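You operate a simulated robot arm through the tools that you are given. There is no shell and no other tool. Be economical: measure what you need, move in short steps, check, and stop when the job is done.

Carry out the task below with a simulated robot arm. There is one attempt and no reset: what you move stays moved.

JOB
Push the white fuse carrier to its contacts, test it on FUSE, bin it as shown and switch off.
Fine: good in green, blown in red.

It is judged by the outcome, as a careful person would: the job done as asked, and still so three seconds after it is handed in. It fails if anything else is knocked over, pushed out of place, dropped, spilled or broken.

ROBOT AND FRAMES
A 7-joint arm with a two-finger parallel gripper, fixed in place. Base frame: the origin is at the foot of the arm, x ahead of it, y to its left, z up. Units: mm, rad, N and s.
With the tool pointing down near the work surface it reaches from about 240 to 680 mm from the base axis. Its first joint turns from -1.152 to 1.152 rad. Payload 2.4 kg.
The TCP is the grasp point between the finger pads, 30 mm short of the fingertips. In the tool frame z runs along the fingers and y along their closing line. Largest opening 94 mm; finger width 28, thickness 10; the body of the gripper, 50 by 96 mm, starts 55 mm behind the TCP.
Orientation is that of the tool frame in the base frame, as a unit quaternion [w, x, y, z]. With the fingers straight down and closing along the base's y, the tool's x points along the base's -x, its y along +y and its z along -z.

CONTROLS
- The arm moves only by the tool drive_tool. Its argument "deltas" is a list of rows, each a list of 6 numbers: the shift along the tool's x, y, z in m, then the turn, a rotation vector about the tool's x, y, z in rad. In form: [[tx, ty, tz, ax, ay, az], ...]. A call has 1 to 10 rows; each row shifts and turns the commanded pose from where the row before left it, along the tool's axes as they then stand. "claw" is the closure, from 0 (fully open) to 1 (shut), set as the call begins (left out, the last holds). Each row takes 0.2 s and may step no farther than 50 mm and 0.15 rad from the row before; otherwise, or with a gripper value out of range, the whole call is refused. A pose out of reach is approached as far as the arm can. The call stops where the force on the tool passes 70 N (or 10 N more than at its start, if that is more) or the arm is blocked; 0.2 s more then pass. Each finger travels about 153 mm/s and halts on what it meets, pressing with about 42 N; the grip force reading is that of the motor and also rises with nothing between the fingers. The clock runs only during rows and for 0.2 s after the last one: add rows that do not move to give the fingers time. It gives the time, the measured TCP pose, the force on the tool (base axes), the opening and the grip force at its end, in the units of the frame above (readings bear some noise).
- Cameras (640 x 400 px; columns grow to the right, rows downward): "scene" is fixed at [33.3, 467.8, 1456]; the picture's right is [-0.81, -0.59, 0.00], its down [-0.27, 0.37, -0.89] and it looks along [0.52, -0.72, -0.46] (base axes); focal length 316 px, centre (320, 200). "wrist" rides on the gripper at [76, 14, -103] in the tool frame; the picture's right is [-0.18, 0.98, 0.00], its down [-0.75, -0.14, -0.64] and it looks along [-0.63, -0.12, 0.77] (tool axes); focal length 243 px, centre (320, 200). There is no depth. A picture from a camera that has moved, and an enlarged one, comes with that camera's place and axes in the base frame and with its lens.
- camera(camera): a new picture of that camera. It takes no simulated time.
- close_up(camera, box): a new picture of the part [left, top, right, bottom] of that camera's present view, enlarged. It takes no simulated time.
- finish_job(): hands the job in; it is judged then, once.

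Go step by step. Nothing tells you positions but the pictures and the camera data: compare them with the known pose of the tool, close in by small moves and look again before you grip or let go. The budget is 120 turns and 84 pictures, counting those below and the enlarged ones. Unless the task says otherwise, let go and move clear before handing in, and close with one line.

The tools are called after "Emit:" as name(argument=value, ...) on one line, values as JSON. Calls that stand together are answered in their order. drive_tool: Moves the arm, as the interface text tells. Its arguments: {"type":"object","properties":{"deltas":{"type":"array","items":{"type":"array","items":{"type":"number"}}},"claw":{"type":"number"}},"required":["deltas"]} The other tools are called the same way: camera (camera) takes a picture; close_up (camera, box) takes an enlarged picture of a part of a camera's view; finish_job () hands the job in.

At the start:

```text
time_s: 0.0
tool_pos: [351.1, 61.6, 1259.2]
tool_rot: [0.0, 0.001, 1.0, -0.001]
ft_force: [0.2, 0.0, -1.4]
grip_width: 94.1
grip_force: 0.0
```

scene: 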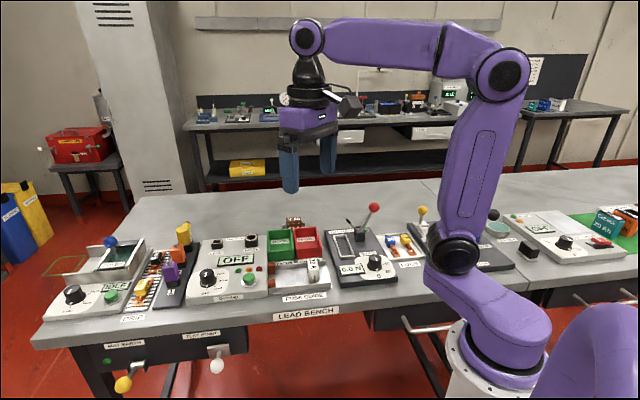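
wrist: 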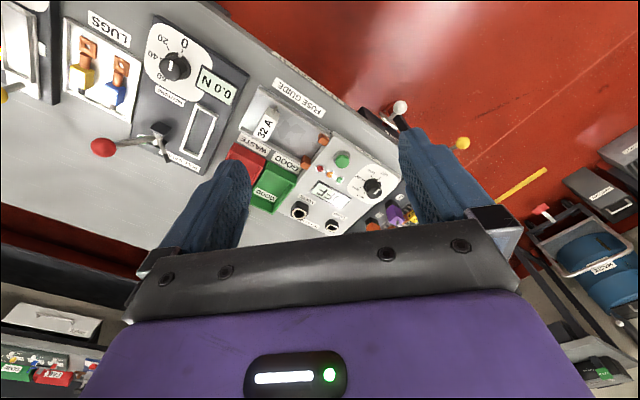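

I see a bench with a tester (dial, green button, display OFF), green/red bins and a fuse guide with a white carrier. I take enlarged views first.

Emit:
close_up(camera="scene", box=[180, 200, 340, 300])

Emit:
close_up(camera="wrist", box=[220, 70, 420, 240])

```text
4.00 times, centred on (260, 250) of scene
camera zoom: at [33.3, 467.8, 1456.0], right [-0.81, -0.59, 0.0], down [-0.27, 0.37, -0.89], along [0.52, -0.72, -0.46], focal length 1263 px, centre (560, 0)
```

zoom: 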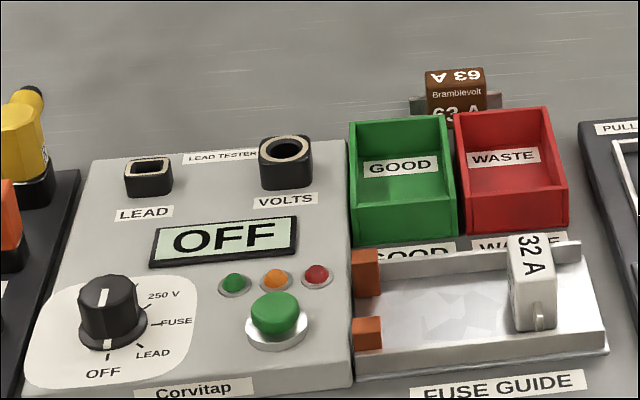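

```text
2.35 times, centred on (320, 155) of wrist
camera zoom: at [273.6, 75.6, 1360.9], right [0.18, 0.98, 0.0], down [0.75, -0.14, 0.64], along [0.63, -0.12, -0.77], focal length 571 px, centre (320, 306)
```

zoom: 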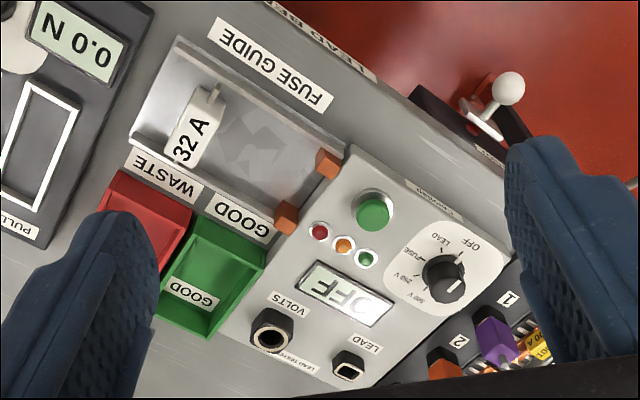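

The tester is around (630,130), the carrier near (440,-60), and the contacts near (515,19), so the guide slides along about (0.7,0.7). I move above the carrier and turn to align with the guide.

Emit:
drive_tool(deltas=[[-0.02, -0.02, 0.037, 0, 0, 0], [-0.02, -0.02, 0.037, 0, 0, 0], [-0.02, -0.02, 0.037, 0, 0, 0], [-0.02, -0.02, 0.037, 0, 0, 0], [0, 0, 0, 0, 0, -0.13], [0, 0, 0, 0, 0, -0.13], [0, 0, 0, 0, 0, -0.13], [0, 0, 0, 0, 0, -0.13], [0, 0, 0, 0, 0, -0.13], [0, 0, 0, 0, 0, -0.13]])

Emit:
camera(camera="wrist")

Emit:
camera(camera="scene")

```text
time_s: 2.2
tool_pos: [430.2, -18.3, 1109.9]
tool_rot: [0.001, -0.381, 0.924, 0.001]
ft_force: [-0.5, 0.3, 1.0]
grip_width: 94.1
grip_force: 0.2
```

```text
79 pictures are left
camera wrist: at [365.3, -61.8, 1213.0], right [-0.56, 0.83, 0.0], down [0.63, 0.43, 0.64], along [0.53, 0.36, -0.77], focal length 243 px, centre (320, 200)
```

wrist: 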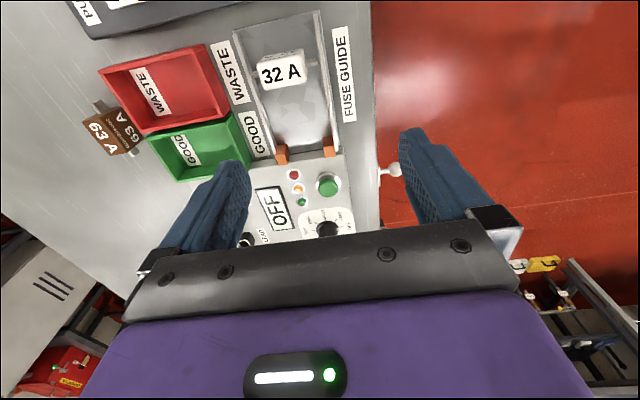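

```text
78 pictures are left
```

scene: 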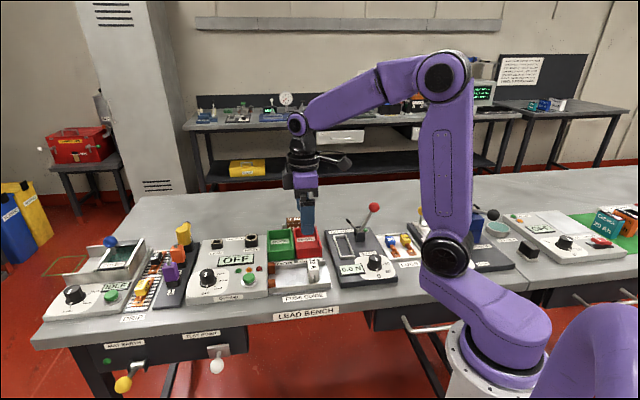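

The wrist view now lies nearly along the guide. I enlarge it to measure.

Emit:
close_up(camera="wrist", box=[220, 0, 380, 100])

Emit:
close_up(camera="wrist", box=[230, 120, 390, 250])

Emit:
close_up(camera="scene", box=[260, 250, 340, 300])

```text
4.00 times, centred on (300, 50) of wrist
camera zoom: at [365.3, -61.8, 1213.0], right [-0.56, 0.83, 0.0], down [0.63, 0.43, 0.64], along [0.53, 0.36, -0.77], focal length 970 px, centre (400, 800)
```

zoom: 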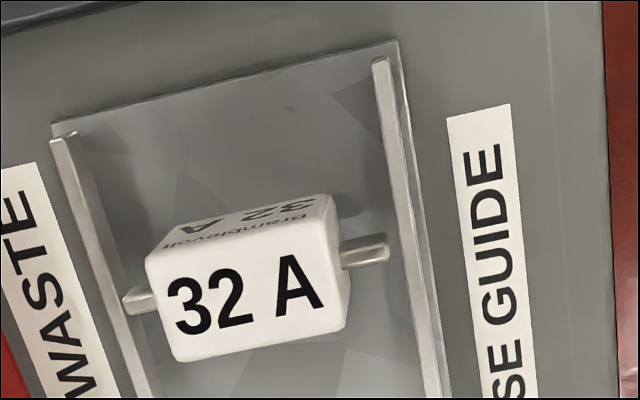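

```text
3.08 times, centred on (310, 185) of wrist
camera zoom: at [365.3, -61.8, 1213.0], right [-0.56, 0.83, 0.0], down [0.63, 0.43, 0.64], along [0.53, 0.36, -0.77], focal length 746 px, centre (351, 246)
```

zoom: 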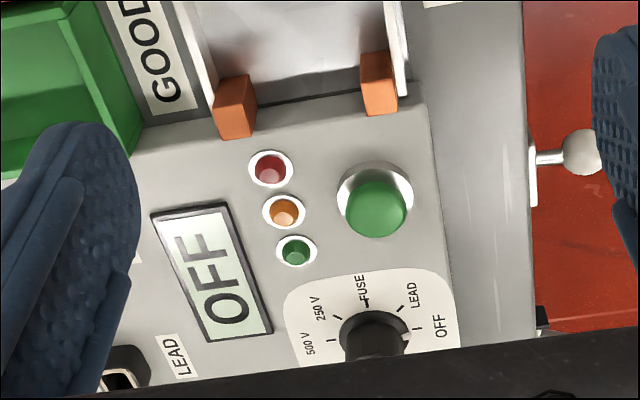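

```text
8.00 times, centred on (300, 275) of scene
camera zoom: at [33.3, 467.8, 1456.0], right [-0.81, -0.59, 0.0], down [-0.27, 0.37, -0.89], along [0.52, -0.72, -0.46], focal length 2526 px, centre (480, -400)
```

zoom: 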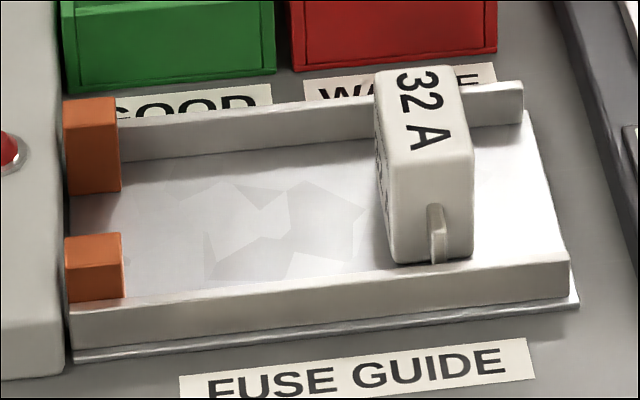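

The carrier is about 25 mm thick and 53 mm wide, at about (441,-59) with its top near 917. The guide runs at 45°. I close the fingers and go behind the carrier, stopping high to check.

Emit:
drive_tool(deltas=[[0.03, -0.0187, 0, 0, 0, 0], [0.03, -0.0187, 0, 0, 0, 0], [0, 0, 0.045, 0, 0, 0], [0, 0, 0.045, 0, 0, 0], [0, 0, 0.045, 0, 0, 0], [0, 0, 0.015, 0, 0, 0], [0, 0, 0, 0, 0, 0]], claw=1)

Emit:
camera(camera="wrist")

Emit:
close_up(camera="scene", box=[220, 210, 380, 310])

```text
time_s: 3.8
tool_pos: [412.5, -85.4, 961.6]
tool_rot: [0.0, -0.38, 0.925, 0.0]
ft_force: [-0.5, -0.4, -0.1]
grip_width: 0.0
grip_force: 32.8
```

```text
74 pictures are left
camera wrist: at [349.4, -129.2, 1063.3], right [-0.56, 0.83, 0.0], down [0.63, 0.43, 0.64], along [0.53, 0.36, -0.77], focal length 243 px, centre (320, 200)
```

wrist: 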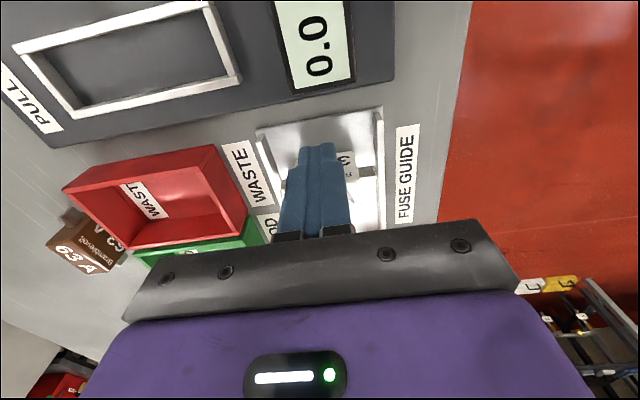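

```text
4.00 times, centred on (300, 260) of scene
camera zoom: at [33.3, 467.8, 1456.0], right [-0.81, -0.59, 0.0], down [-0.27, 0.37, -0.89], along [0.52, -0.72, -0.46], focal length 1263 px, centre (400, -40)
```

zoom: 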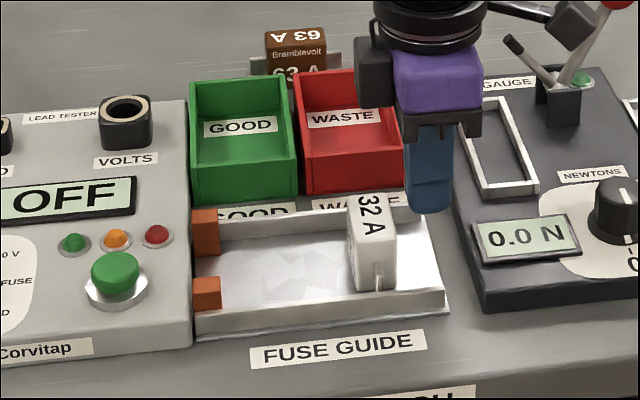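

The closed fingers are just behind the carrier. I lower them and look again.

Emit:
drive_tool(deltas=[[0, 0, 0.018, 0, 0, 0], [0, 0, 0.018, 0, 0, 0]])

Emit:
close_up(camera="scene", box=[240, 230, 340, 300])

```text
time_s: 4.4
tool_pos: [412.7, -86.4, 925.4]
tool_rot: [0.0, -0.38, 0.925, 0.001]
ft_force: [1.4, 0.3, -0.7]
grip_width: 0.1
grip_force: 33.2
```

```text
5.71 times, centred on (290, 265) of scene
camera zoom: at [33.3, 467.8, 1456.0], right [-0.81, -0.59, 0.0], down [-0.27, 0.37, -0.89], along [0.52, -0.72, -0.46], focal length 1804 px, centre (491, -171)
```

zoom: 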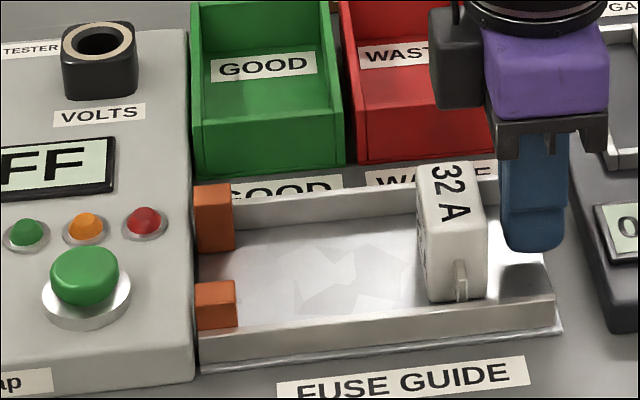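

Now I push along the guide.

Emit:
drive_tool(deltas=[[-0.007, 0, 0, 0, 0, 0], [-0.007, 0, 0, 0, 0, 0], [-0.007, 0, 0, 0, 0, 0], [-0.007, 0, 0, 0, 0, 0], [-0.007, 0, 0, 0, 0, 0], [-0.007, 0, 0, 0, 0, 0], [-0.007, 0, 0, 0, 0, 0], [-0.007, 0, 0, 0, 0, 0], [-0.007, 0, 0, 0, 0, 0], [-0.007, 0, 0, 0, 0, 0]])

Emit:
close_up(camera="scene", box=[240, 230, 340, 300])

```text
time_s: 6.6
tool_pos: [462.6, -38.2, 923.5]
tool_rot: [0.0, -0.38, 0.925, -0.001]
ft_force: [-0.7, 0.0, 0.4]
grip_width: 0.0
grip_force: 33.2
```

```text
5.71 times, centred on (290, 265) of scene
camera zoom: at [33.3, 467.8, 1456.0], right [-0.81, -0.59, 0.0], down [-0.27, 0.37, -0.89], along [0.52, -0.72, -0.46], focal length 1804 px, centre (491, -171)
```

zoom: 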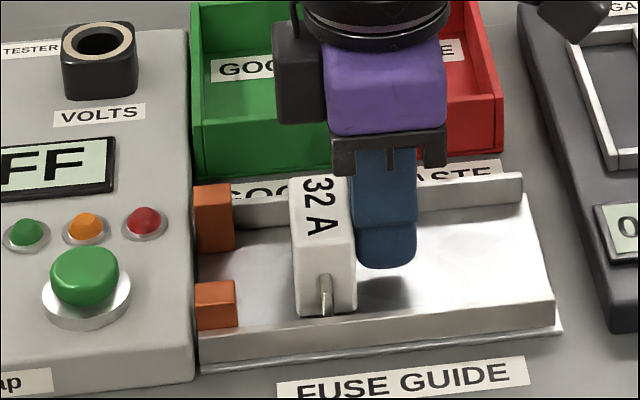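

The carrier slides straight, so I keep pushing in finer steps.

Emit:
drive_tool(deltas=[[-0.004, 0, 0, 0, 0, 0], [-0.004, 0, 0, 0, 0, 0], [-0.004, 0, 0, 0, 0, 0], [-0.004, 0, 0, 0, 0, 0], [-0.004, 0, 0, 0, 0, 0], [-0.004, 0, 0, 0, 0, 0], [-0.004, 0, 0, 0, 0, 0], [-0.004, 0, 0, 0, 0, 0], [-0.004, 0, 0, 0, 0, 0], [-0.004, 0, 0, 0, 0, 0]])

Emit:
close_up(camera="scene", box=[240, 230, 340, 300])

```text
time_s: 8.8
tool_pos: [492.3, -12.1, 925.1]
tool_rot: [-0.002, -0.38, 0.925, -0.001]
ft_force: [-7.4, -6.7, 5.3]
grip_width: 0.0
grip_force: 32.8
```

```text
5.71 times, centred on (290, 265) of scene
camera zoom: at [33.1, 467.6, 1456.1], right [-0.81, -0.59, 0.0], down [-0.27, 0.37, -0.89], along [0.52, -0.72, -0.46], focal length 1804 px, centre (491, -171)
```

zoom: 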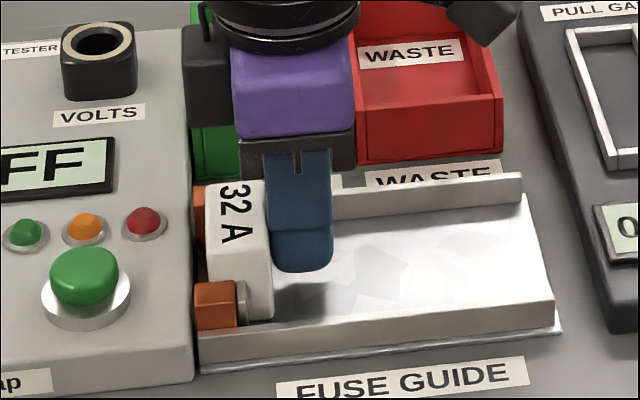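

The blade has met the contacts with about 10 N. I press a little more to seat it.

Emit:
drive_tool(deltas=[[-0.001, 0, 0, 0, 0, 0], [-0.001, 0, 0, 0, 0, 0], [-0.001, 0, 0, 0, 0, 0], [0, 0, 0, 0, 0, 0]])

Emit:
close_up(camera="scene", box=[260, 250, 320, 290])

```text
time_s: 9.8
tool_pos: [491.9, -12.4, 924.1]
tool_rot: [-0.003, -0.379, 0.925, 0.003]
ft_force: [-23.8, -28.5, 17.4]
grip_width: 0.0
grip_force: 32.7
```

```text
10.00 times, centred on (290, 270) of scene
camera zoom: at [32.4, 467.0, 1456.3], right [-0.81, -0.59, 0.0], down [-0.27, 0.37, -0.89], along [0.53, -0.72, -0.46], focal length 3157 px, centre (620, -500)
```

zoom: 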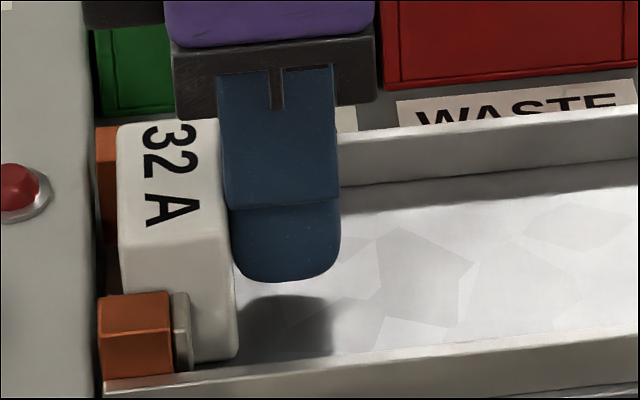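

It is seated (37 N, blades against both contacts). I back off, rise and look at the tester.

Emit:
drive_tool(deltas=[[0.006, 0, 0, 0, 0, 0], [0.015, 0, 0, 0, 0, 0], [0, 0, -0.045, 0, 0, 0], [0, 0, -0.045, 0, 0, 0], [0, 0, -0.045, 0, 0, 0], [-0.04, 0, -0.02, 0, 0, 0], [-0.04, 0, 0, 0, 0, 0], [-0.04, 0.01, 0, 0, 0, 0], [0, 0.0, 0, 0, 0, 0]])

Emit:
camera(camera="wrist")

Emit:
close_up(camera="scene", box=[180, 220, 340, 310])

```text
time_s: 11.8
tool_pos: [558.3, 71.2, 1082.0]
tool_rot: [0.0, -0.38, 0.925, -0.001]
ft_force: [0.5, 0.0, -0.2]
grip_width: 0.0
grip_force: 32.6
```

```text
68 pictures are left
camera wrist: at [493.5, 27.4, 1183.6], right [-0.56, 0.83, 0.0], down [0.64, 0.43, 0.64], along [0.53, 0.36, -0.77], focal length 243 px, centre (320, 200)
```

wrist: 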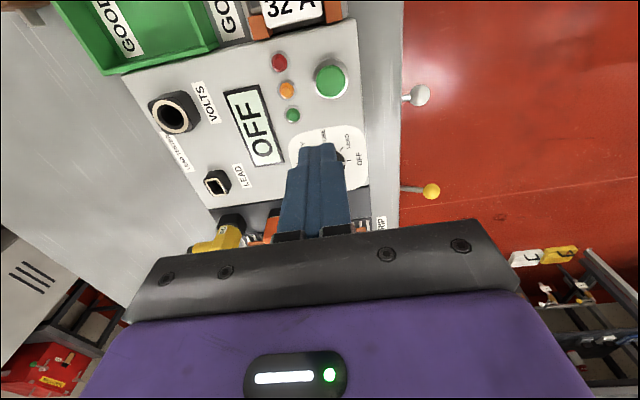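

```text
4.00 times, centred on (260, 265) of scene
camera zoom: at [33.3, 467.8, 1456.0], right [-0.81, -0.59, 0.0], down [-0.27, 0.37, -0.89], along [0.52, -0.72, -0.46], focal length 1263 px, centre (560, -60)
```

zoom: 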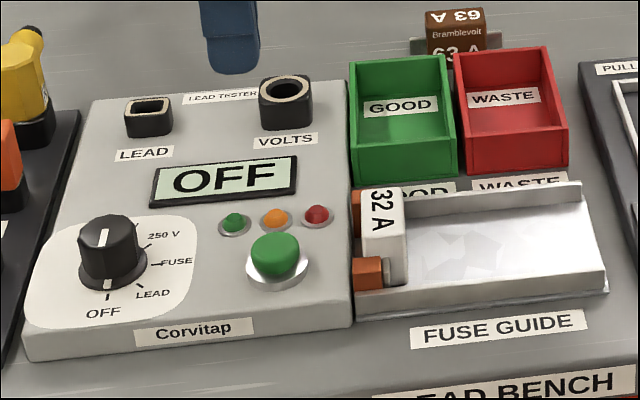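

The carrier stays at the contacts. I open the fingers so that I can see the knob.

Emit:
drive_tool(deltas=[[0, 0, 0, 0, 0, 0], [0, 0, 0, 0, 0, 0], [0, 0, 0, 0, 0, 0]], claw=0)

Emit:
close_up(camera="wrist", box=[230, 50, 390, 210])

```text
time_s: 12.6
tool_pos: [557.7, 70.1, 1081.0]
tool_rot: [0.0, -0.381, 0.925, 0.0]
ft_force: [0.4, -0.4, 0.3]
grip_width: 94.2
grip_force: 0.0
```

```text
2.50 times, centred on (310, 130) of wrist
camera zoom: at [493.3, 27.1, 1183.5], right [-0.56, 0.83, 0.0], down [0.64, 0.43, 0.64], along [0.53, 0.36, -0.77], focal length 606 px, centre (345, 375)
```

zoom: 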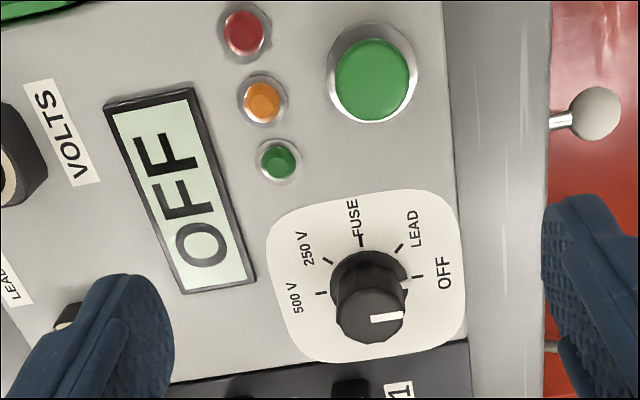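

The knob is about 34 mm across at about (629,135), with its top near 926. OFF to FUSE is about 95° counterclockwise from above. I go above it, pre-rotate the gripper and partly close it.

Emit:
drive_tool(deltas=[[-0.032, -0.0014, 0, 0, 0, 0], [-0.032, -0.0014, 0, 0, 0, 0], [-0.0323, -0.0013, 0, 0, 0, 0], [0, 0, 0, 0, 0, 0.142], [0, 0, 0, 0, 0, 0.142], [0, 0, 0, 0, 0, 0.142], [0, 0, 0.03, 0, 0, 0.142], [0, 0, 0.04, 0, 0, 0.142], [0, 0, 0.03, 0, 0, 0.142]], claw=0.36)

Emit:
camera(camera="wrist")

Emit:
close_up(camera="scene", box=[180, 200, 300, 310])

```text
time_s: 14.6
tool_pos: [628.8, 131.8, 977.1]
tool_rot: [0.0, 0.038, 0.999, 0.001]
ft_force: [0.0, 0.8, -0.7]
grip_width: 60.2
grip_force: 0.0
```

```text
65 pictures are left
camera wrist: at [553.1, 153.3, 1080.0], right [0.26, 0.97, 0.0], down [0.74, -0.2, 0.64], along [0.62, -0.17, -0.77], focal length 243 px, centre (320, 200)
```

wrist: 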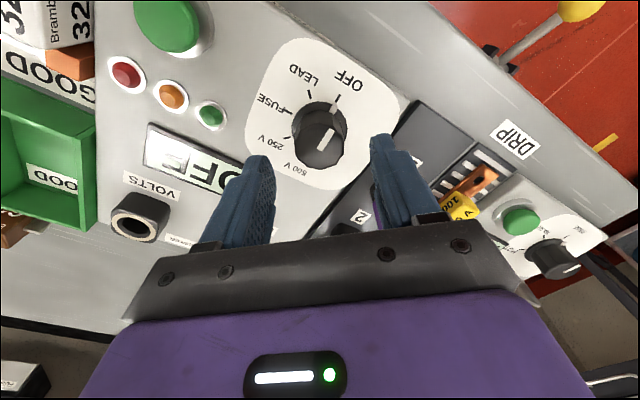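

```text
3.64 times, centred on (240, 255) of scene
camera zoom: at [33.3, 467.8, 1456.0], right [-0.81, -0.59, 0.0], down [-0.27, 0.37, -0.89], along [0.52, -0.72, -0.46], focal length 1148 px, centre (611, 0)
```

zoom: 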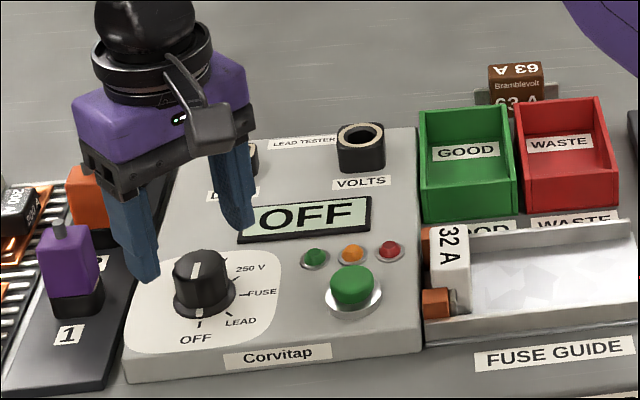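

Emit:
close_up(camera="wrist", box=[240, 60, 400, 210])

```text
2.67 times, centred on (320, 135) of wrist
camera zoom: at [553.1, 153.3, 1080.0], right [0.26, 0.97, 0.0], down [0.74, -0.2, 0.64], along [0.62, -0.17, -0.77], focal length 647 px, centre (320, 373)
```

zoom: 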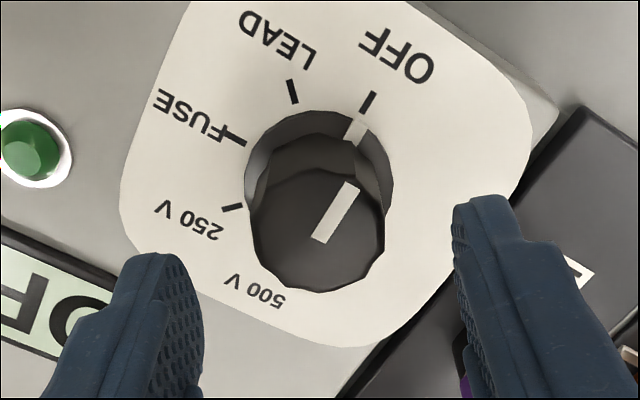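

The gripper is centred over the knob to within a few mm. I lower it and close on the cap.

Emit:
drive_tool(deltas=[[0, 0.0005, 0.018, 0, 0, 0], [0, 0, 0.018, 0, 0, 0], [0, 0, 0, 0, 0, 0]])

Emit:
drive_tool(deltas=[[0, 0, 0, 0, 0, 0], [0, 0, 0, 0, 0, 0], [0, 0, 0, 0, 0, 0]], claw=0.8)

Emit:
close_up(camera="scene", box=[180, 200, 300, 310])

Emit:
close_up(camera="wrist", box=[240, 60, 400, 210])

```text
time_s: 15.4
tool_pos: [630.6, 134.7, 944.7]
tool_rot: [0.001, 0.036, 0.999, 0.001]
ft_force: [0.6, -1.3, 0.3]
grip_width: 60.1
grip_force: 0.1
```

```text
time_s: 16.2
tool_pos: [630.8, 133.3, 943.7]
tool_rot: [-0.001, 0.037, 0.999, -0.001]
ft_force: [-2.2, -9.7, -0.8]
grip_width: 33.6
grip_force: 45.0
```

```text
3.64 times, centred on (240, 255) of scene
camera zoom: at [33.3, 467.5, 1456.1], right [-0.81, -0.59, 0.0], down [-0.27, 0.37, -0.89], along [0.52, -0.72, -0.46], focal length 1148 px, centre (611, 0)
```

zoom: 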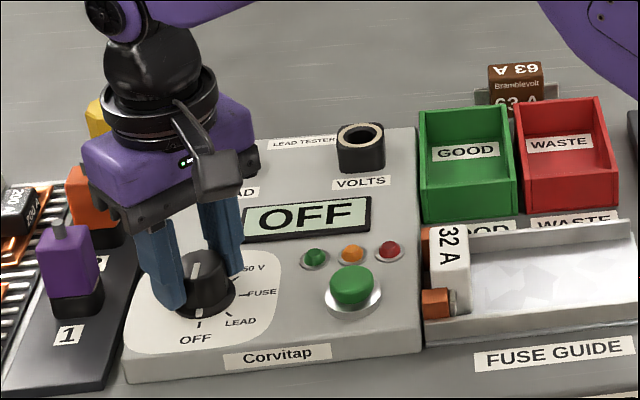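

```text
2.67 times, centred on (320, 135) of wrist
camera zoom: at [555.2, 153.0, 1047.0], right [0.26, 0.97, 0.0], down [0.74, -0.2, 0.64], along [0.62, -0.17, -0.77], focal length 647 px, centre (320, 373)
```

zoom: 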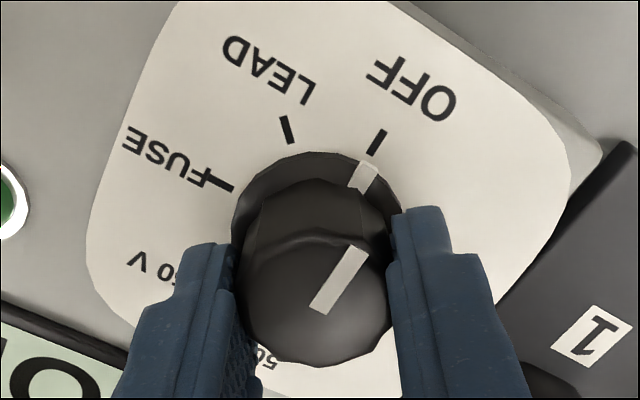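

The knob is gripped at 33.6 mm. I turn it about halfway and check.

Emit:
drive_tool(deltas=[[0, 0, 0, 0, 0, -0.13], [0, 0, 0, 0, 0, -0.13], [0, 0, 0, 0, 0, -0.13], [0, 0, 0, 0, 0, -0.13], [0, 0, 0, 0, 0, -0.13], [0, 0, 0, 0, 0, -0.13], [0, 0, 0, 0, 0, 0]])

Emit:
close_up(camera="scene", box=[180, 200, 300, 310])

Emit:
close_up(camera="wrist", box=[240, 60, 400, 210])

```text
time_s: 17.8
tool_pos: [629.4, 134.6, 944.7]
tool_rot: [0.002, -0.349, 0.937, 0.0]
ft_force: [8.4, -6.5, 13.1]
grip_width: 33.6
grip_force: 45.0
```

```text
3.64 times, centred on (240, 255) of scene
camera zoom: at [33.3, 467.5, 1456.1], right [-0.81, -0.59, 0.0], down [-0.27, 0.37, -0.89], along [0.52, -0.72, -0.46], focal length 1148 px, centre (611, 0)
```

zoom: 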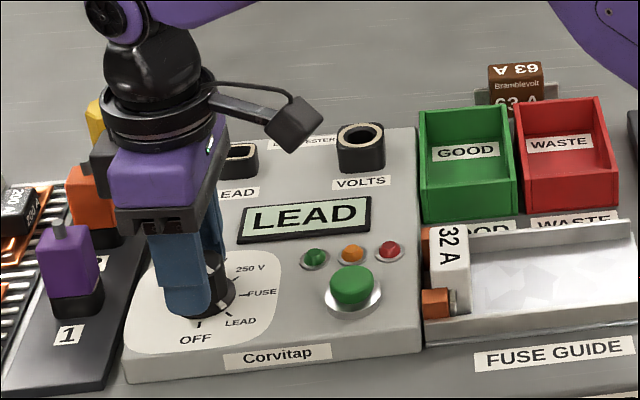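

```text
2.67 times, centred on (320, 135) of wrist
camera zoom: at [561.7, 95.7, 1046.6], right [-0.5, 0.87, 0.0], down [0.66, 0.38, 0.65], along [0.56, 0.32, -0.76], focal length 647 px, centre (320, 373)
```

zoom: 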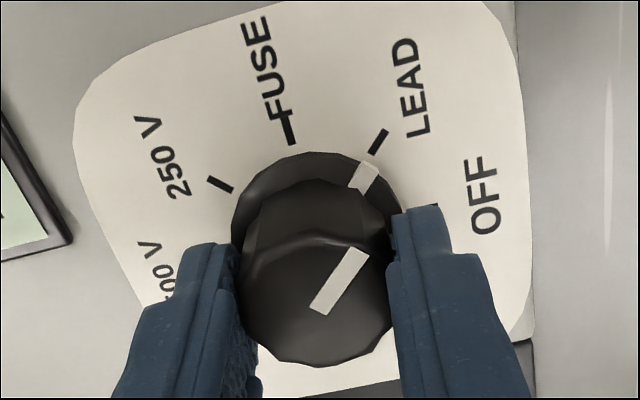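

The display shows LEAD after 45°, so I turn another 45° to FUSE.

Emit:
drive_tool(deltas=[[0, 0, 0, 0, 0, -0.13], [0, 0, 0, 0, 0, -0.13], [0, 0, 0, 0, 0, -0.13], [0, 0, 0, 0, 0, -0.13], [0, 0, 0, 0, 0, -0.13], [0, 0, 0, 0, 0, -0.135], [0, 0, 0, 0, 0, 0]])

Emit:
close_up(camera="scene", box=[180, 200, 300, 310])

Emit:
close_up(camera="wrist", box=[240, 60, 400, 210])

```text
time_s: 19.4
tool_pos: [627.7, 136.6, 944.5]
tool_rot: [0.001, -0.681, 0.733, 0.0]
ft_force: [-7.5, 1.8, 24.7]
grip_width: 33.1
grip_force: 44.9
```

```text
3.64 times, centred on (240, 255) of scene
camera zoom: at [32.5, 467.7, 1456.1], right [-0.81, -0.59, 0.0], down [-0.27, 0.37, -0.89], along [0.53, -0.72, -0.45], focal length 1148 px, centre (611, 0)
```

zoom: 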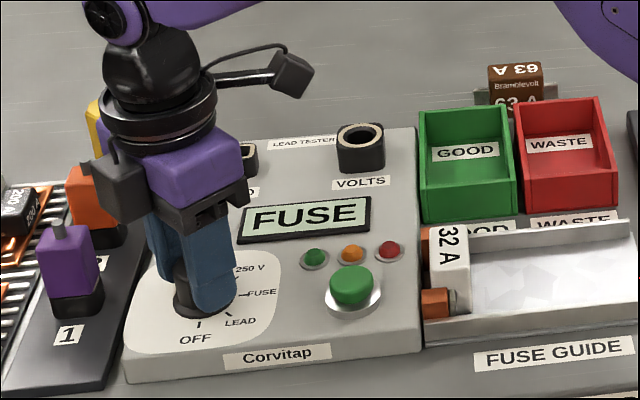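

```text
2.67 times, centred on (320, 135) of wrist
camera zoom: at [607.8, 60.7, 1046.8], right [-0.97, 0.26, 0.0], down [0.2, 0.74, 0.64], along [0.16, 0.62, -0.77], focal length 647 px, centre (320, 373)
```

zoom: 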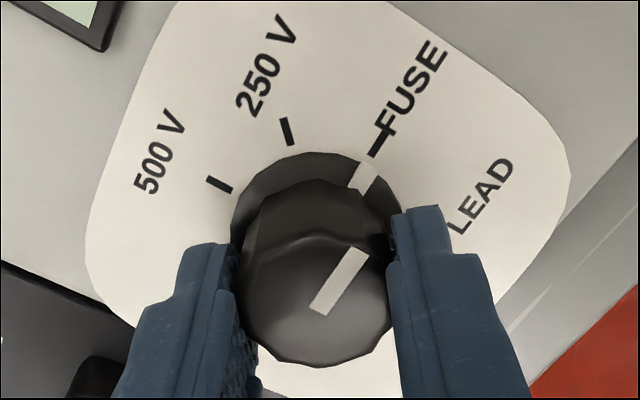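

The display shows FUSE. I release the knob, rise and turn back.

Emit:
drive_tool(deltas=[[0, 0, 0, 0, 0, 0], [0, 0, 0, 0, 0, 0]], claw=0.36)

Emit:
drive_tool(deltas=[[0, 0, -0.04, 0, 0, 0], [0, 0, -0.04, 0, 0, 0], [0, 0, -0.03, 0, 0, 0.13], [0, 0, 0, 0, 0, 0.13], [0, 0, 0, 0, 0, 0.13], [0, 0, 0, 0, 0, 0.13], [0, 0, 0, 0, 0, 0.115], [0, 0, 0, 0, 0, 0]], claw=1)

```text
time_s: 20.0
tool_pos: [629.9, 133.6, 943.3]
tool_rot: [-0.001, -0.678, 0.735, 0.001]
ft_force: [1.2, -0.8, 0.1]
grip_width: 60.1
grip_force: 0.0
```

```text
time_s: 21.8
tool_pos: [629.0, 132.8, 1053.9]
tool_rot: [0.0, -0.415, 0.91, -0.001]
ft_force: [-0.5, -1.2, 0.1]
grip_width: 0.0
grip_force: 33.2
```

Emit:
drive_tool(deltas=[[0.034, 0.009, 0, 0, 0, 0], [0.034, 0.009, 0, 0, 0, 0], [0.034, 0.0088, 0, 0, 0, 0], [0, 0, 0.04, 0, 0, 0], [0, 0, 0.04, 0, 0, 0], [0, 0, 0, 0, 0, 0]])

Emit:
close_up(camera="scene", box=[180, 200, 300, 310])

Emit:
close_up(camera="wrist", box=[240, 60, 400, 210])

```text
time_s: 23.2
tool_pos: [545.8, 74.8, 974.2]
tool_rot: [0.0, -0.415, 0.91, 0.0]
ft_force: [0.0, 0.0, -0.2]
grip_width: 0.2
grip_force: 33.0
```

```text
3.64 times, centred on (240, 255) of scene
camera zoom: at [33.3, 467.8, 1456.0], right [-0.81, -0.59, 0.0], down [-0.27, 0.37, -0.89], along [0.52, -0.72, -0.46], focal length 1148 px, centre (611, 0)
```

zoom: 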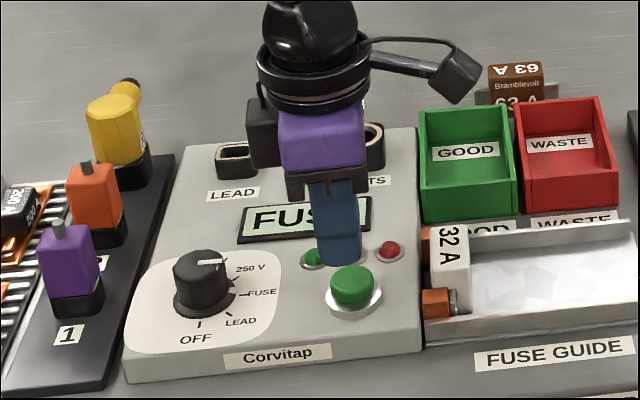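

```text
2.67 times, centred on (320, 135) of wrist
camera zoom: at [484.4, 27.7, 1075.8], right [-0.62, 0.78, 0.0], down [0.6, 0.48, 0.64], along [0.5, 0.4, -0.77], focal length 647 px, centre (320, 373)
```

zoom: 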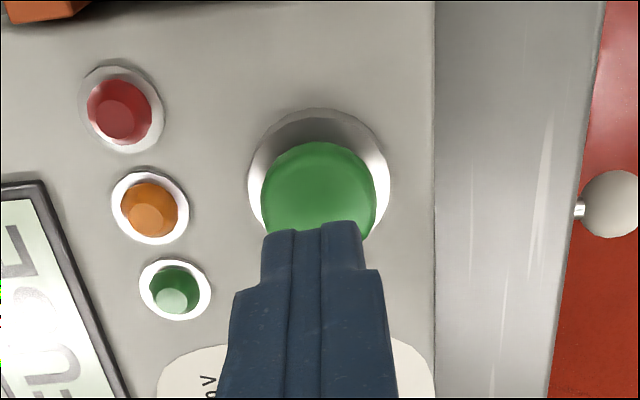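

The button is at about (542,73). I shift slightly and press down with care.

Emit:
drive_tool(deltas=[[0.0038, 0.0012, 0, 0, 0, 0], [0, 0, 0.01, 0, 0, 0], [0, 0, 0.01, 0, 0, 0], [0, 0, 0.002, 0, 0, 0], [0, 0, 0.002, 0, 0, 0], [0, 0, 0.002, 0, 0, 0], [0, 0, 0.002, 0, 0, 0]])

Emit:
close_up(camera="scene", box=[200, 230, 300, 300])

```text
time_s: 24.8
tool_pos: [540.7, 71.6, 947.0]
tool_rot: [0.001, -0.417, 0.909, -0.001]
ft_force: [0.8, 0.5, 11.1]
grip_width: 0.0
grip_force: 32.4
```

```text
5.71 times, centred on (250, 265) of scene
camera zoom: at [33.2, 467.7, 1456.0], right [-0.81, -0.59, 0.0], down [-0.27, 0.37, -0.89], along [0.52, -0.72, -0.46], focal length 1804 px, centre (720, -171)
```

zoom: 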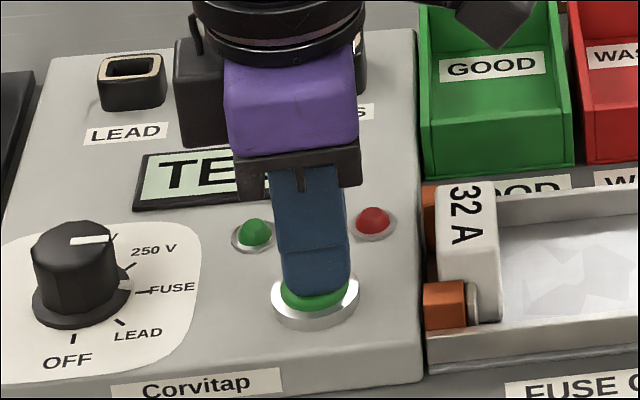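

The display now reads TE(ST). I hold for a while and look again.

Emit:
drive_tool(deltas=[[0, 0, 0.001, 0, 0, 0], [0, 0, 0, 0, 0, 0], [0, 0, 0, 0, 0, 0], [0, 0, 0, 0, 0, 0], [0, 0, 0, 0, 0, 0], [0, 0, 0, 0, 0, 0], [0, 0, 0, 0, 0, 0], [0, 0, 0, 0, 0, 0]])

Emit:
close_up(camera="scene", box=[200, 230, 300, 300])

```text
time_s: 26.6
tool_pos: [538.5, 71.7, 945.3]
tool_rot: [0.001, -0.415, 0.91, 0.001]
ft_force: [9.0, -2.4, 20.0]
grip_width: 0.0
grip_force: 32.8
```

```text
5.71 times, centred on (250, 265) of scene
camera zoom: at [33.2, 467.7, 1456.0], right [-0.81, -0.59, 0.0], down [-0.27, 0.37, -0.89], along [0.52, -0.72, -0.46], focal length 1804 px, centre (720, -171)
```

zoom: 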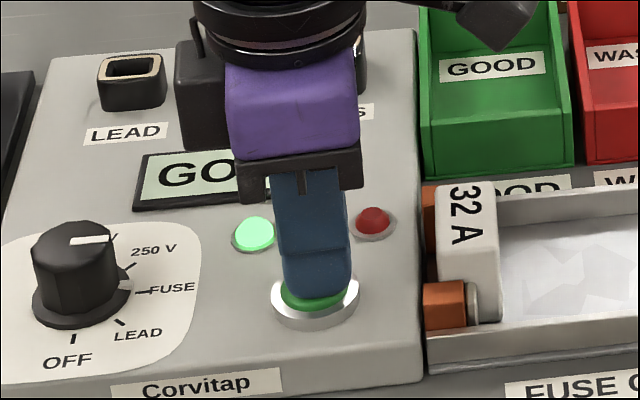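

The reading is GOOD with the green lamp lit. I lift off and confirm.

Emit:
drive_tool(deltas=[[0, 0, -0.02, 0, 0, 0], [0, 0, -0.04, 0, 0, 0], [0, 0, -0.04, 0, 0, 0], [0.04, 0, -0.03, 0, 0, 0], [0.04, 0, -0.0, 0, 0, 0], [0.03, 0, -0.0, 0, 0, 0], [0, 0, 0, 0, 0, 0]], claw=1)

Emit:
close_up(camera="scene", box=[200, 220, 330, 310])

Emit:
camera(camera="wrist")

```text
time_s: 28.2
tool_pos: [466.3, -13.1, 1073.7]
tool_rot: [0.0, -0.416, 0.909, 0.0]
ft_force: [0.1, 0.1, 1.1]
grip_width: 0.0
grip_force: 33.0
```

```text
4.44 times, centred on (265, 265) of scene
camera zoom: at [33.3, 467.8, 1456.0], right [-0.81, -0.59, 0.0], down [-0.27, 0.37, -0.89], along [0.52, -0.72, -0.46], focal length 1403 px, centre (564, -89)
```

zoom: 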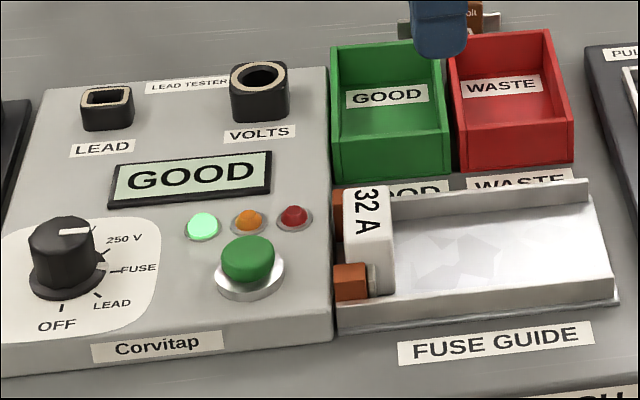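

```text
51 pictures are left
camera wrist: at [405.6, -60.6, 1175.9], right [-0.62, 0.78, 0.0], down [0.6, 0.48, 0.64], along [0.5, 0.4, -0.77], focal length 243 px, centre (320, 200)
```

wrist: 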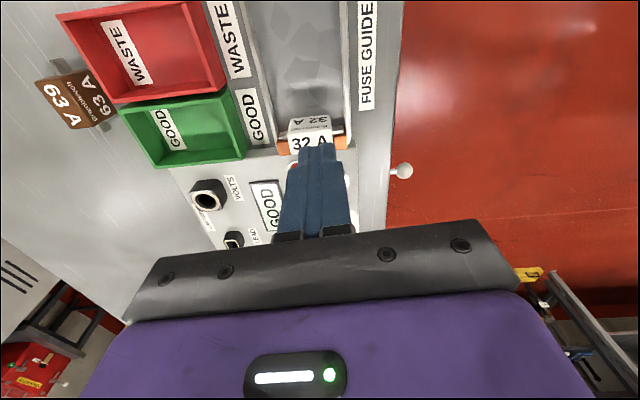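

It reads GOOD with the green lamp, so the carrier goes in the green bin. I open the gripper and align over the carrier, to grip it across its ends above the blades.

Emit:
drive_tool(deltas=[[0, 0, 0, 0, 0, 0.072], [-0.0225, -0.008, 0, 0, 0, 0], [-0.0225, -0.008, 0, 0, 0, 0], [0, 0, 0.04, 0, 0, 0], [0, 0, 0.04, 0, 0, 0], [0, 0, 0, 0, 0, 0]], claw=0.15)

Emit:
close_up(camera="wrist", box=[220, 50, 420, 210])

Emit:
close_up(camera="scene", box=[240, 230, 340, 300])

```text
time_s: 29.6
tool_pos: [505.5, 10.4, 995.0]
tool_rot: [0.0, -0.383, 0.924, 0.0]
ft_force: [0.5, 0.4, 0.2]
grip_width: 80.0
grip_force: 0.0
```

```text
2.50 times, centred on (320, 130) of wrist
camera zoom: at [441.7, -32.4, 1097.4], right [-0.57, 0.82, 0.0], down [0.63, 0.43, 0.64], along [0.53, 0.36, -0.77], focal length 606 px, centre (320, 375)
```

zoom: 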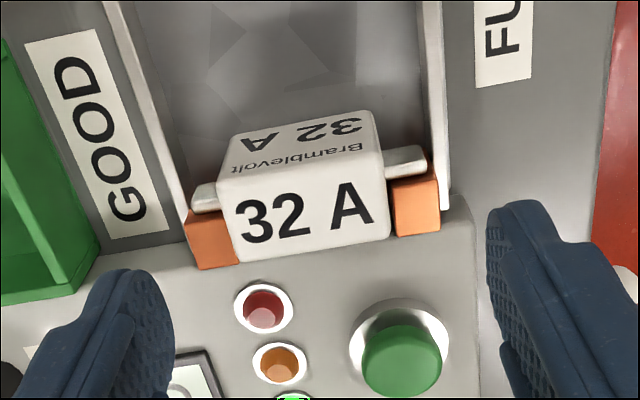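

```text
5.71 times, centred on (290, 265) of scene
camera zoom: at [33.3, 467.8, 1456.0], right [-0.81, -0.59, 0.0], down [-0.27, 0.37, -0.89], along [0.52, -0.72, -0.46], focal length 1804 px, centre (491, -171)
```

zoom: 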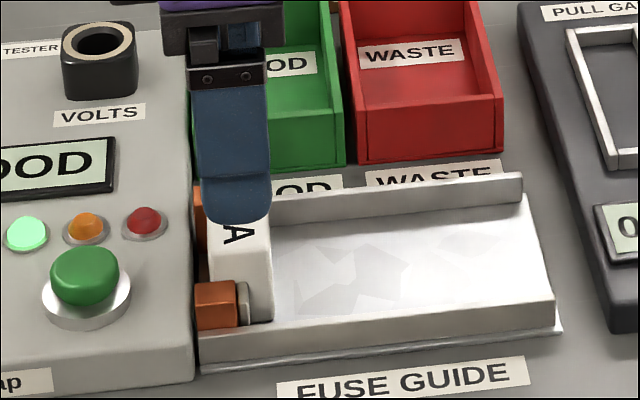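

The carrier's centre is about (511,8). I shift, narrow the opening and descend to just above rail height.

Emit:
drive_tool(deltas=[[-0.0022, -0.0052, 0, 0, 0, 0], [0, 0, 0.02, 0, 0, 0], [0, 0, 0.02, 0, 0, 0], [0, 0, 0.012, 0, 0, 0], [0, 0, 0, 0, 0, 0]], claw=0.3)

Emit:
close_up(camera="wrist", box=[220, 50, 420, 210])

Emit:
close_up(camera="scene", box=[250, 240, 310, 290])

```text
time_s: 30.8
tool_pos: [515.1, 6.7, 943.0]
tool_rot: [0.0, -0.383, 0.924, -0.001]
ft_force: [-0.2, 0.2, 1.2]
grip_width: 66.1
grip_force: 0.2
```

```text
2.50 times, centred on (320, 130) of wrist
camera zoom: at [450.3, -36.6, 1045.4], right [-0.57, 0.82, 0.0], down [0.63, 0.43, 0.64], along [0.53, 0.36, -0.77], focal length 606 px, centre (320, 375)
```

zoom: 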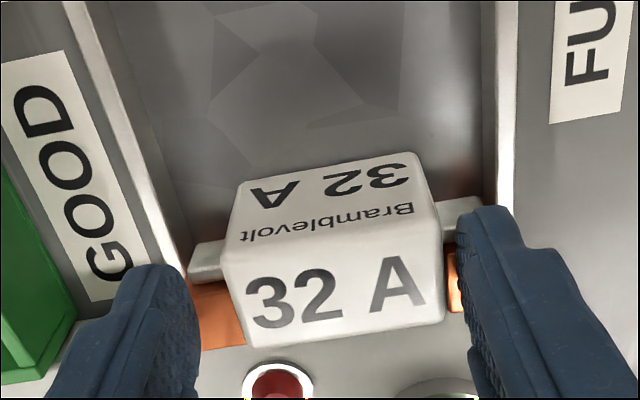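

```text
8.00 times, centred on (280, 265) of scene
camera zoom: at [33.3, 467.8, 1456.0], right [-0.81, -0.59, 0.0], down [-0.27, 0.37, -0.89], along [0.52, -0.72, -0.46], focal length 2526 px, centre (640, -320)
```

zoom: 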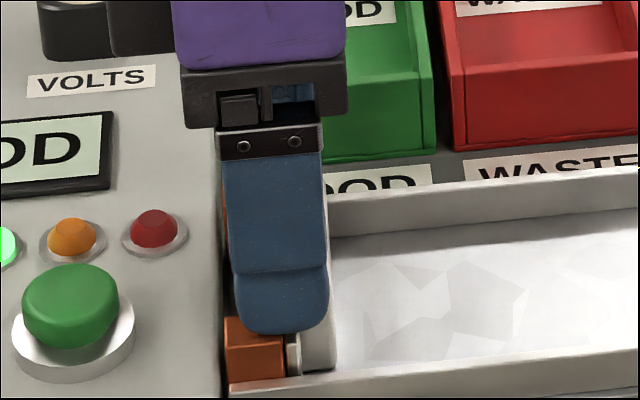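

Emit:
drive_tool(deltas=[[0, 0, 0, 0, 0, 0]])

```text
time_s: 31.2
tool_pos: [514.9, 7.6, 944.0]
tool_rot: [0.0, -0.383, 0.924, 0.0]
ft_force: [-0.1, -0.6, -0.5]
grip_width: 66.0
grip_force: 0.0
```

The carrier needs a shift of about 3–4 mm along the closing line. I correct and then grip.

Emit:
drive_tool(deltas=[[0.002, 0.0038, 0.0, 0, 0, 0], [0, 0, 0.002, 0, 0, 0], [0, 0, 0, 0, 0, 0]])

Emit:
drive_tool(deltas=[[0, 0, 0, 0, 0, 0], [0, 0, 0, 0, 0, 0]], claw=0.55)

Emit:
close_up(camera="wrist", box=[220, 50, 420, 210])

Emit:
close_up(camera="scene", box=[250, 240, 310, 290])

```text
time_s: 32.0
tool_pos: [510.8, 7.5, 943.0]
tool_rot: [0.002, -0.383, 0.924, -0.001]
ft_force: [-9.1, -6.6, 50.6]
grip_width: 66.5
grip_force: 0.3
```

```text
time_s: 32.6
tool_pos: [510.5, 10.8, 943.4]
tool_rot: [0.0, -0.383, 0.924, 0.0]
ft_force: [-19.7, 11.4, 56.0]
grip_width: 52.6
grip_force: 9.2
```

```text
2.50 times, centred on (320, 130) of wrist
camera zoom: at [445.7, -33.1, 1045.2], right [-0.57, 0.82, 0.0], down [0.63, 0.43, 0.64], along [0.53, 0.36, -0.77], focal length 606 px, centre (320, 375)
```

zoom: 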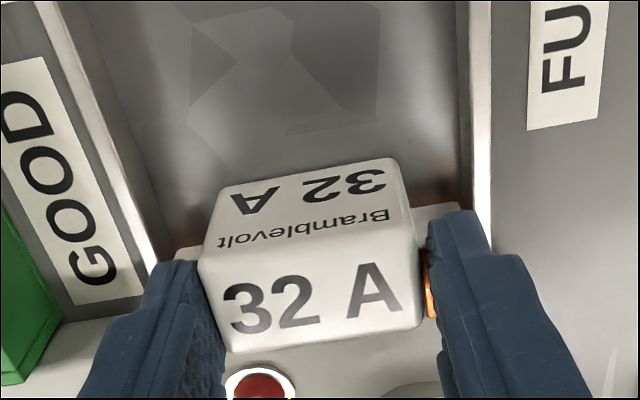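

```text
8.00 times, centred on (280, 265) of scene
camera zoom: at [31.8, 468.0, 1456.0], right [-0.81, -0.59, 0.0], down [-0.27, 0.37, -0.89], along [0.53, -0.72, -0.45], focal length 2526 px, centre (640, -320)
```

zoom: 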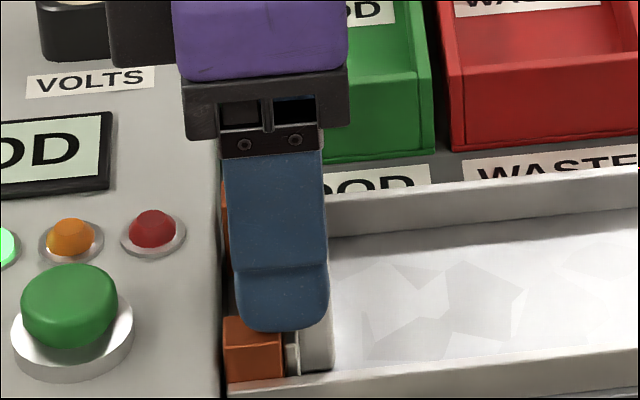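

A fingertip rests on a contact (50 N), so I ease up 2.5 mm and then grip fully.

Emit:
drive_tool(deltas=[[0, 0, -0.0015, 0, 0, 0], [0, 0, -0.0015, 0, 0, 0], [0, 0, 0, 0, 0, 0]], claw=0.38)

Emit:
drive_tool(deltas=[[0, 0, 0, 0, 0, 0], [0, 0, 0, 0, 0, 0], [0, 0, 0, 0, 0, 0]], claw=0.8)

Emit:
close_up(camera="wrist", box=[220, 50, 420, 210])

```text
time_s: 33.4
tool_pos: [512.5, 7.4, 943.3]
tool_rot: [0.004, -0.381, 0.925, -0.001]
ft_force: [5.3, 10.3, 16.6]
grip_width: 60.4
grip_force: 1.3
```

```text
time_s: 34.2
tool_pos: [509.7, 8.8, 943.3]
tool_rot: [0.0, -0.383, 0.924, 0.0]
ft_force: [-4.0, 4.4, 18.8]
grip_width: 49.1
grip_force: 41.5
```

```text
2.50 times, centred on (320, 130) of wrist
camera zoom: at [446.0, -35.3, 1045.5], right [-0.57, 0.82, 0.0], down [0.63, 0.43, 0.64], along [0.53, 0.36, -0.77], focal length 606 px, centre (320, 375)
```

zoom: 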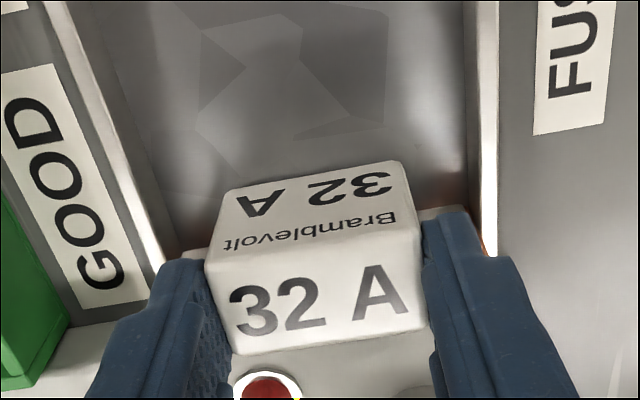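

It is gripped at 49 mm with 41 N. I lift slowly.

Emit:
drive_tool(deltas=[[0, 0, -0.003, 0, 0, 0], [0.001, 0, -0.005, 0, 0, 0], [0.001, 0, -0.01, 0, 0, 0], [0, 0, -0.02, 0, 0, 0], [0, 0, -0.03, 0, 0, 0], [0, 0, -0.03, 0, 0, 0], [0, 0, 0, 0, 0, 0]])

Emit:
close_up(camera="scene", box=[220, 200, 340, 300])

Emit:
camera(camera="wrist")

```text
time_s: 35.8
tool_pos: [508.7, 7.3, 1045.0]
tool_rot: [0.0, -0.383, 0.924, 0.0]
ft_force: [0.3, -0.2, -1.8]
grip_width: 49.1
grip_force: 42.4
```

```text
4.00 times, centred on (280, 250) of scene
camera zoom: at [33.4, 467.8, 1456.0], right [-0.81, -0.59, 0.0], down [-0.27, 0.37, -0.89], along [0.52, -0.72, -0.46], focal length 1263 px, centre (480, 0)
```

zoom: 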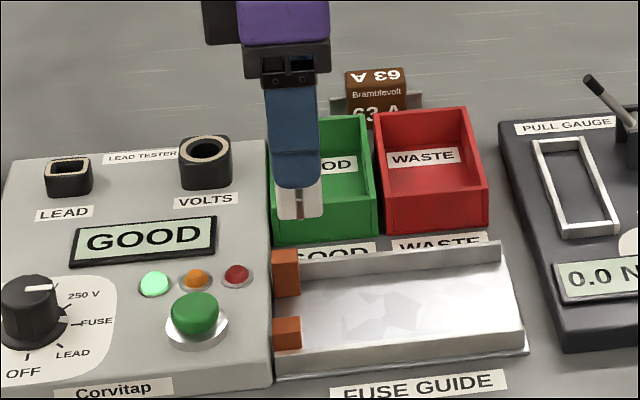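

```text
42 pictures are left
camera wrist: at [445.0, -36.6, 1147.0], right [-0.57, 0.82, 0.0], down [0.63, 0.43, 0.64], along [0.53, 0.36, -0.77], focal length 243 px, centre (320, 200)
```

wrist: 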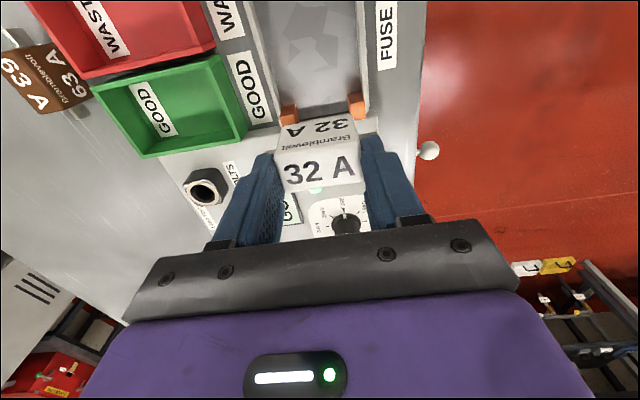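

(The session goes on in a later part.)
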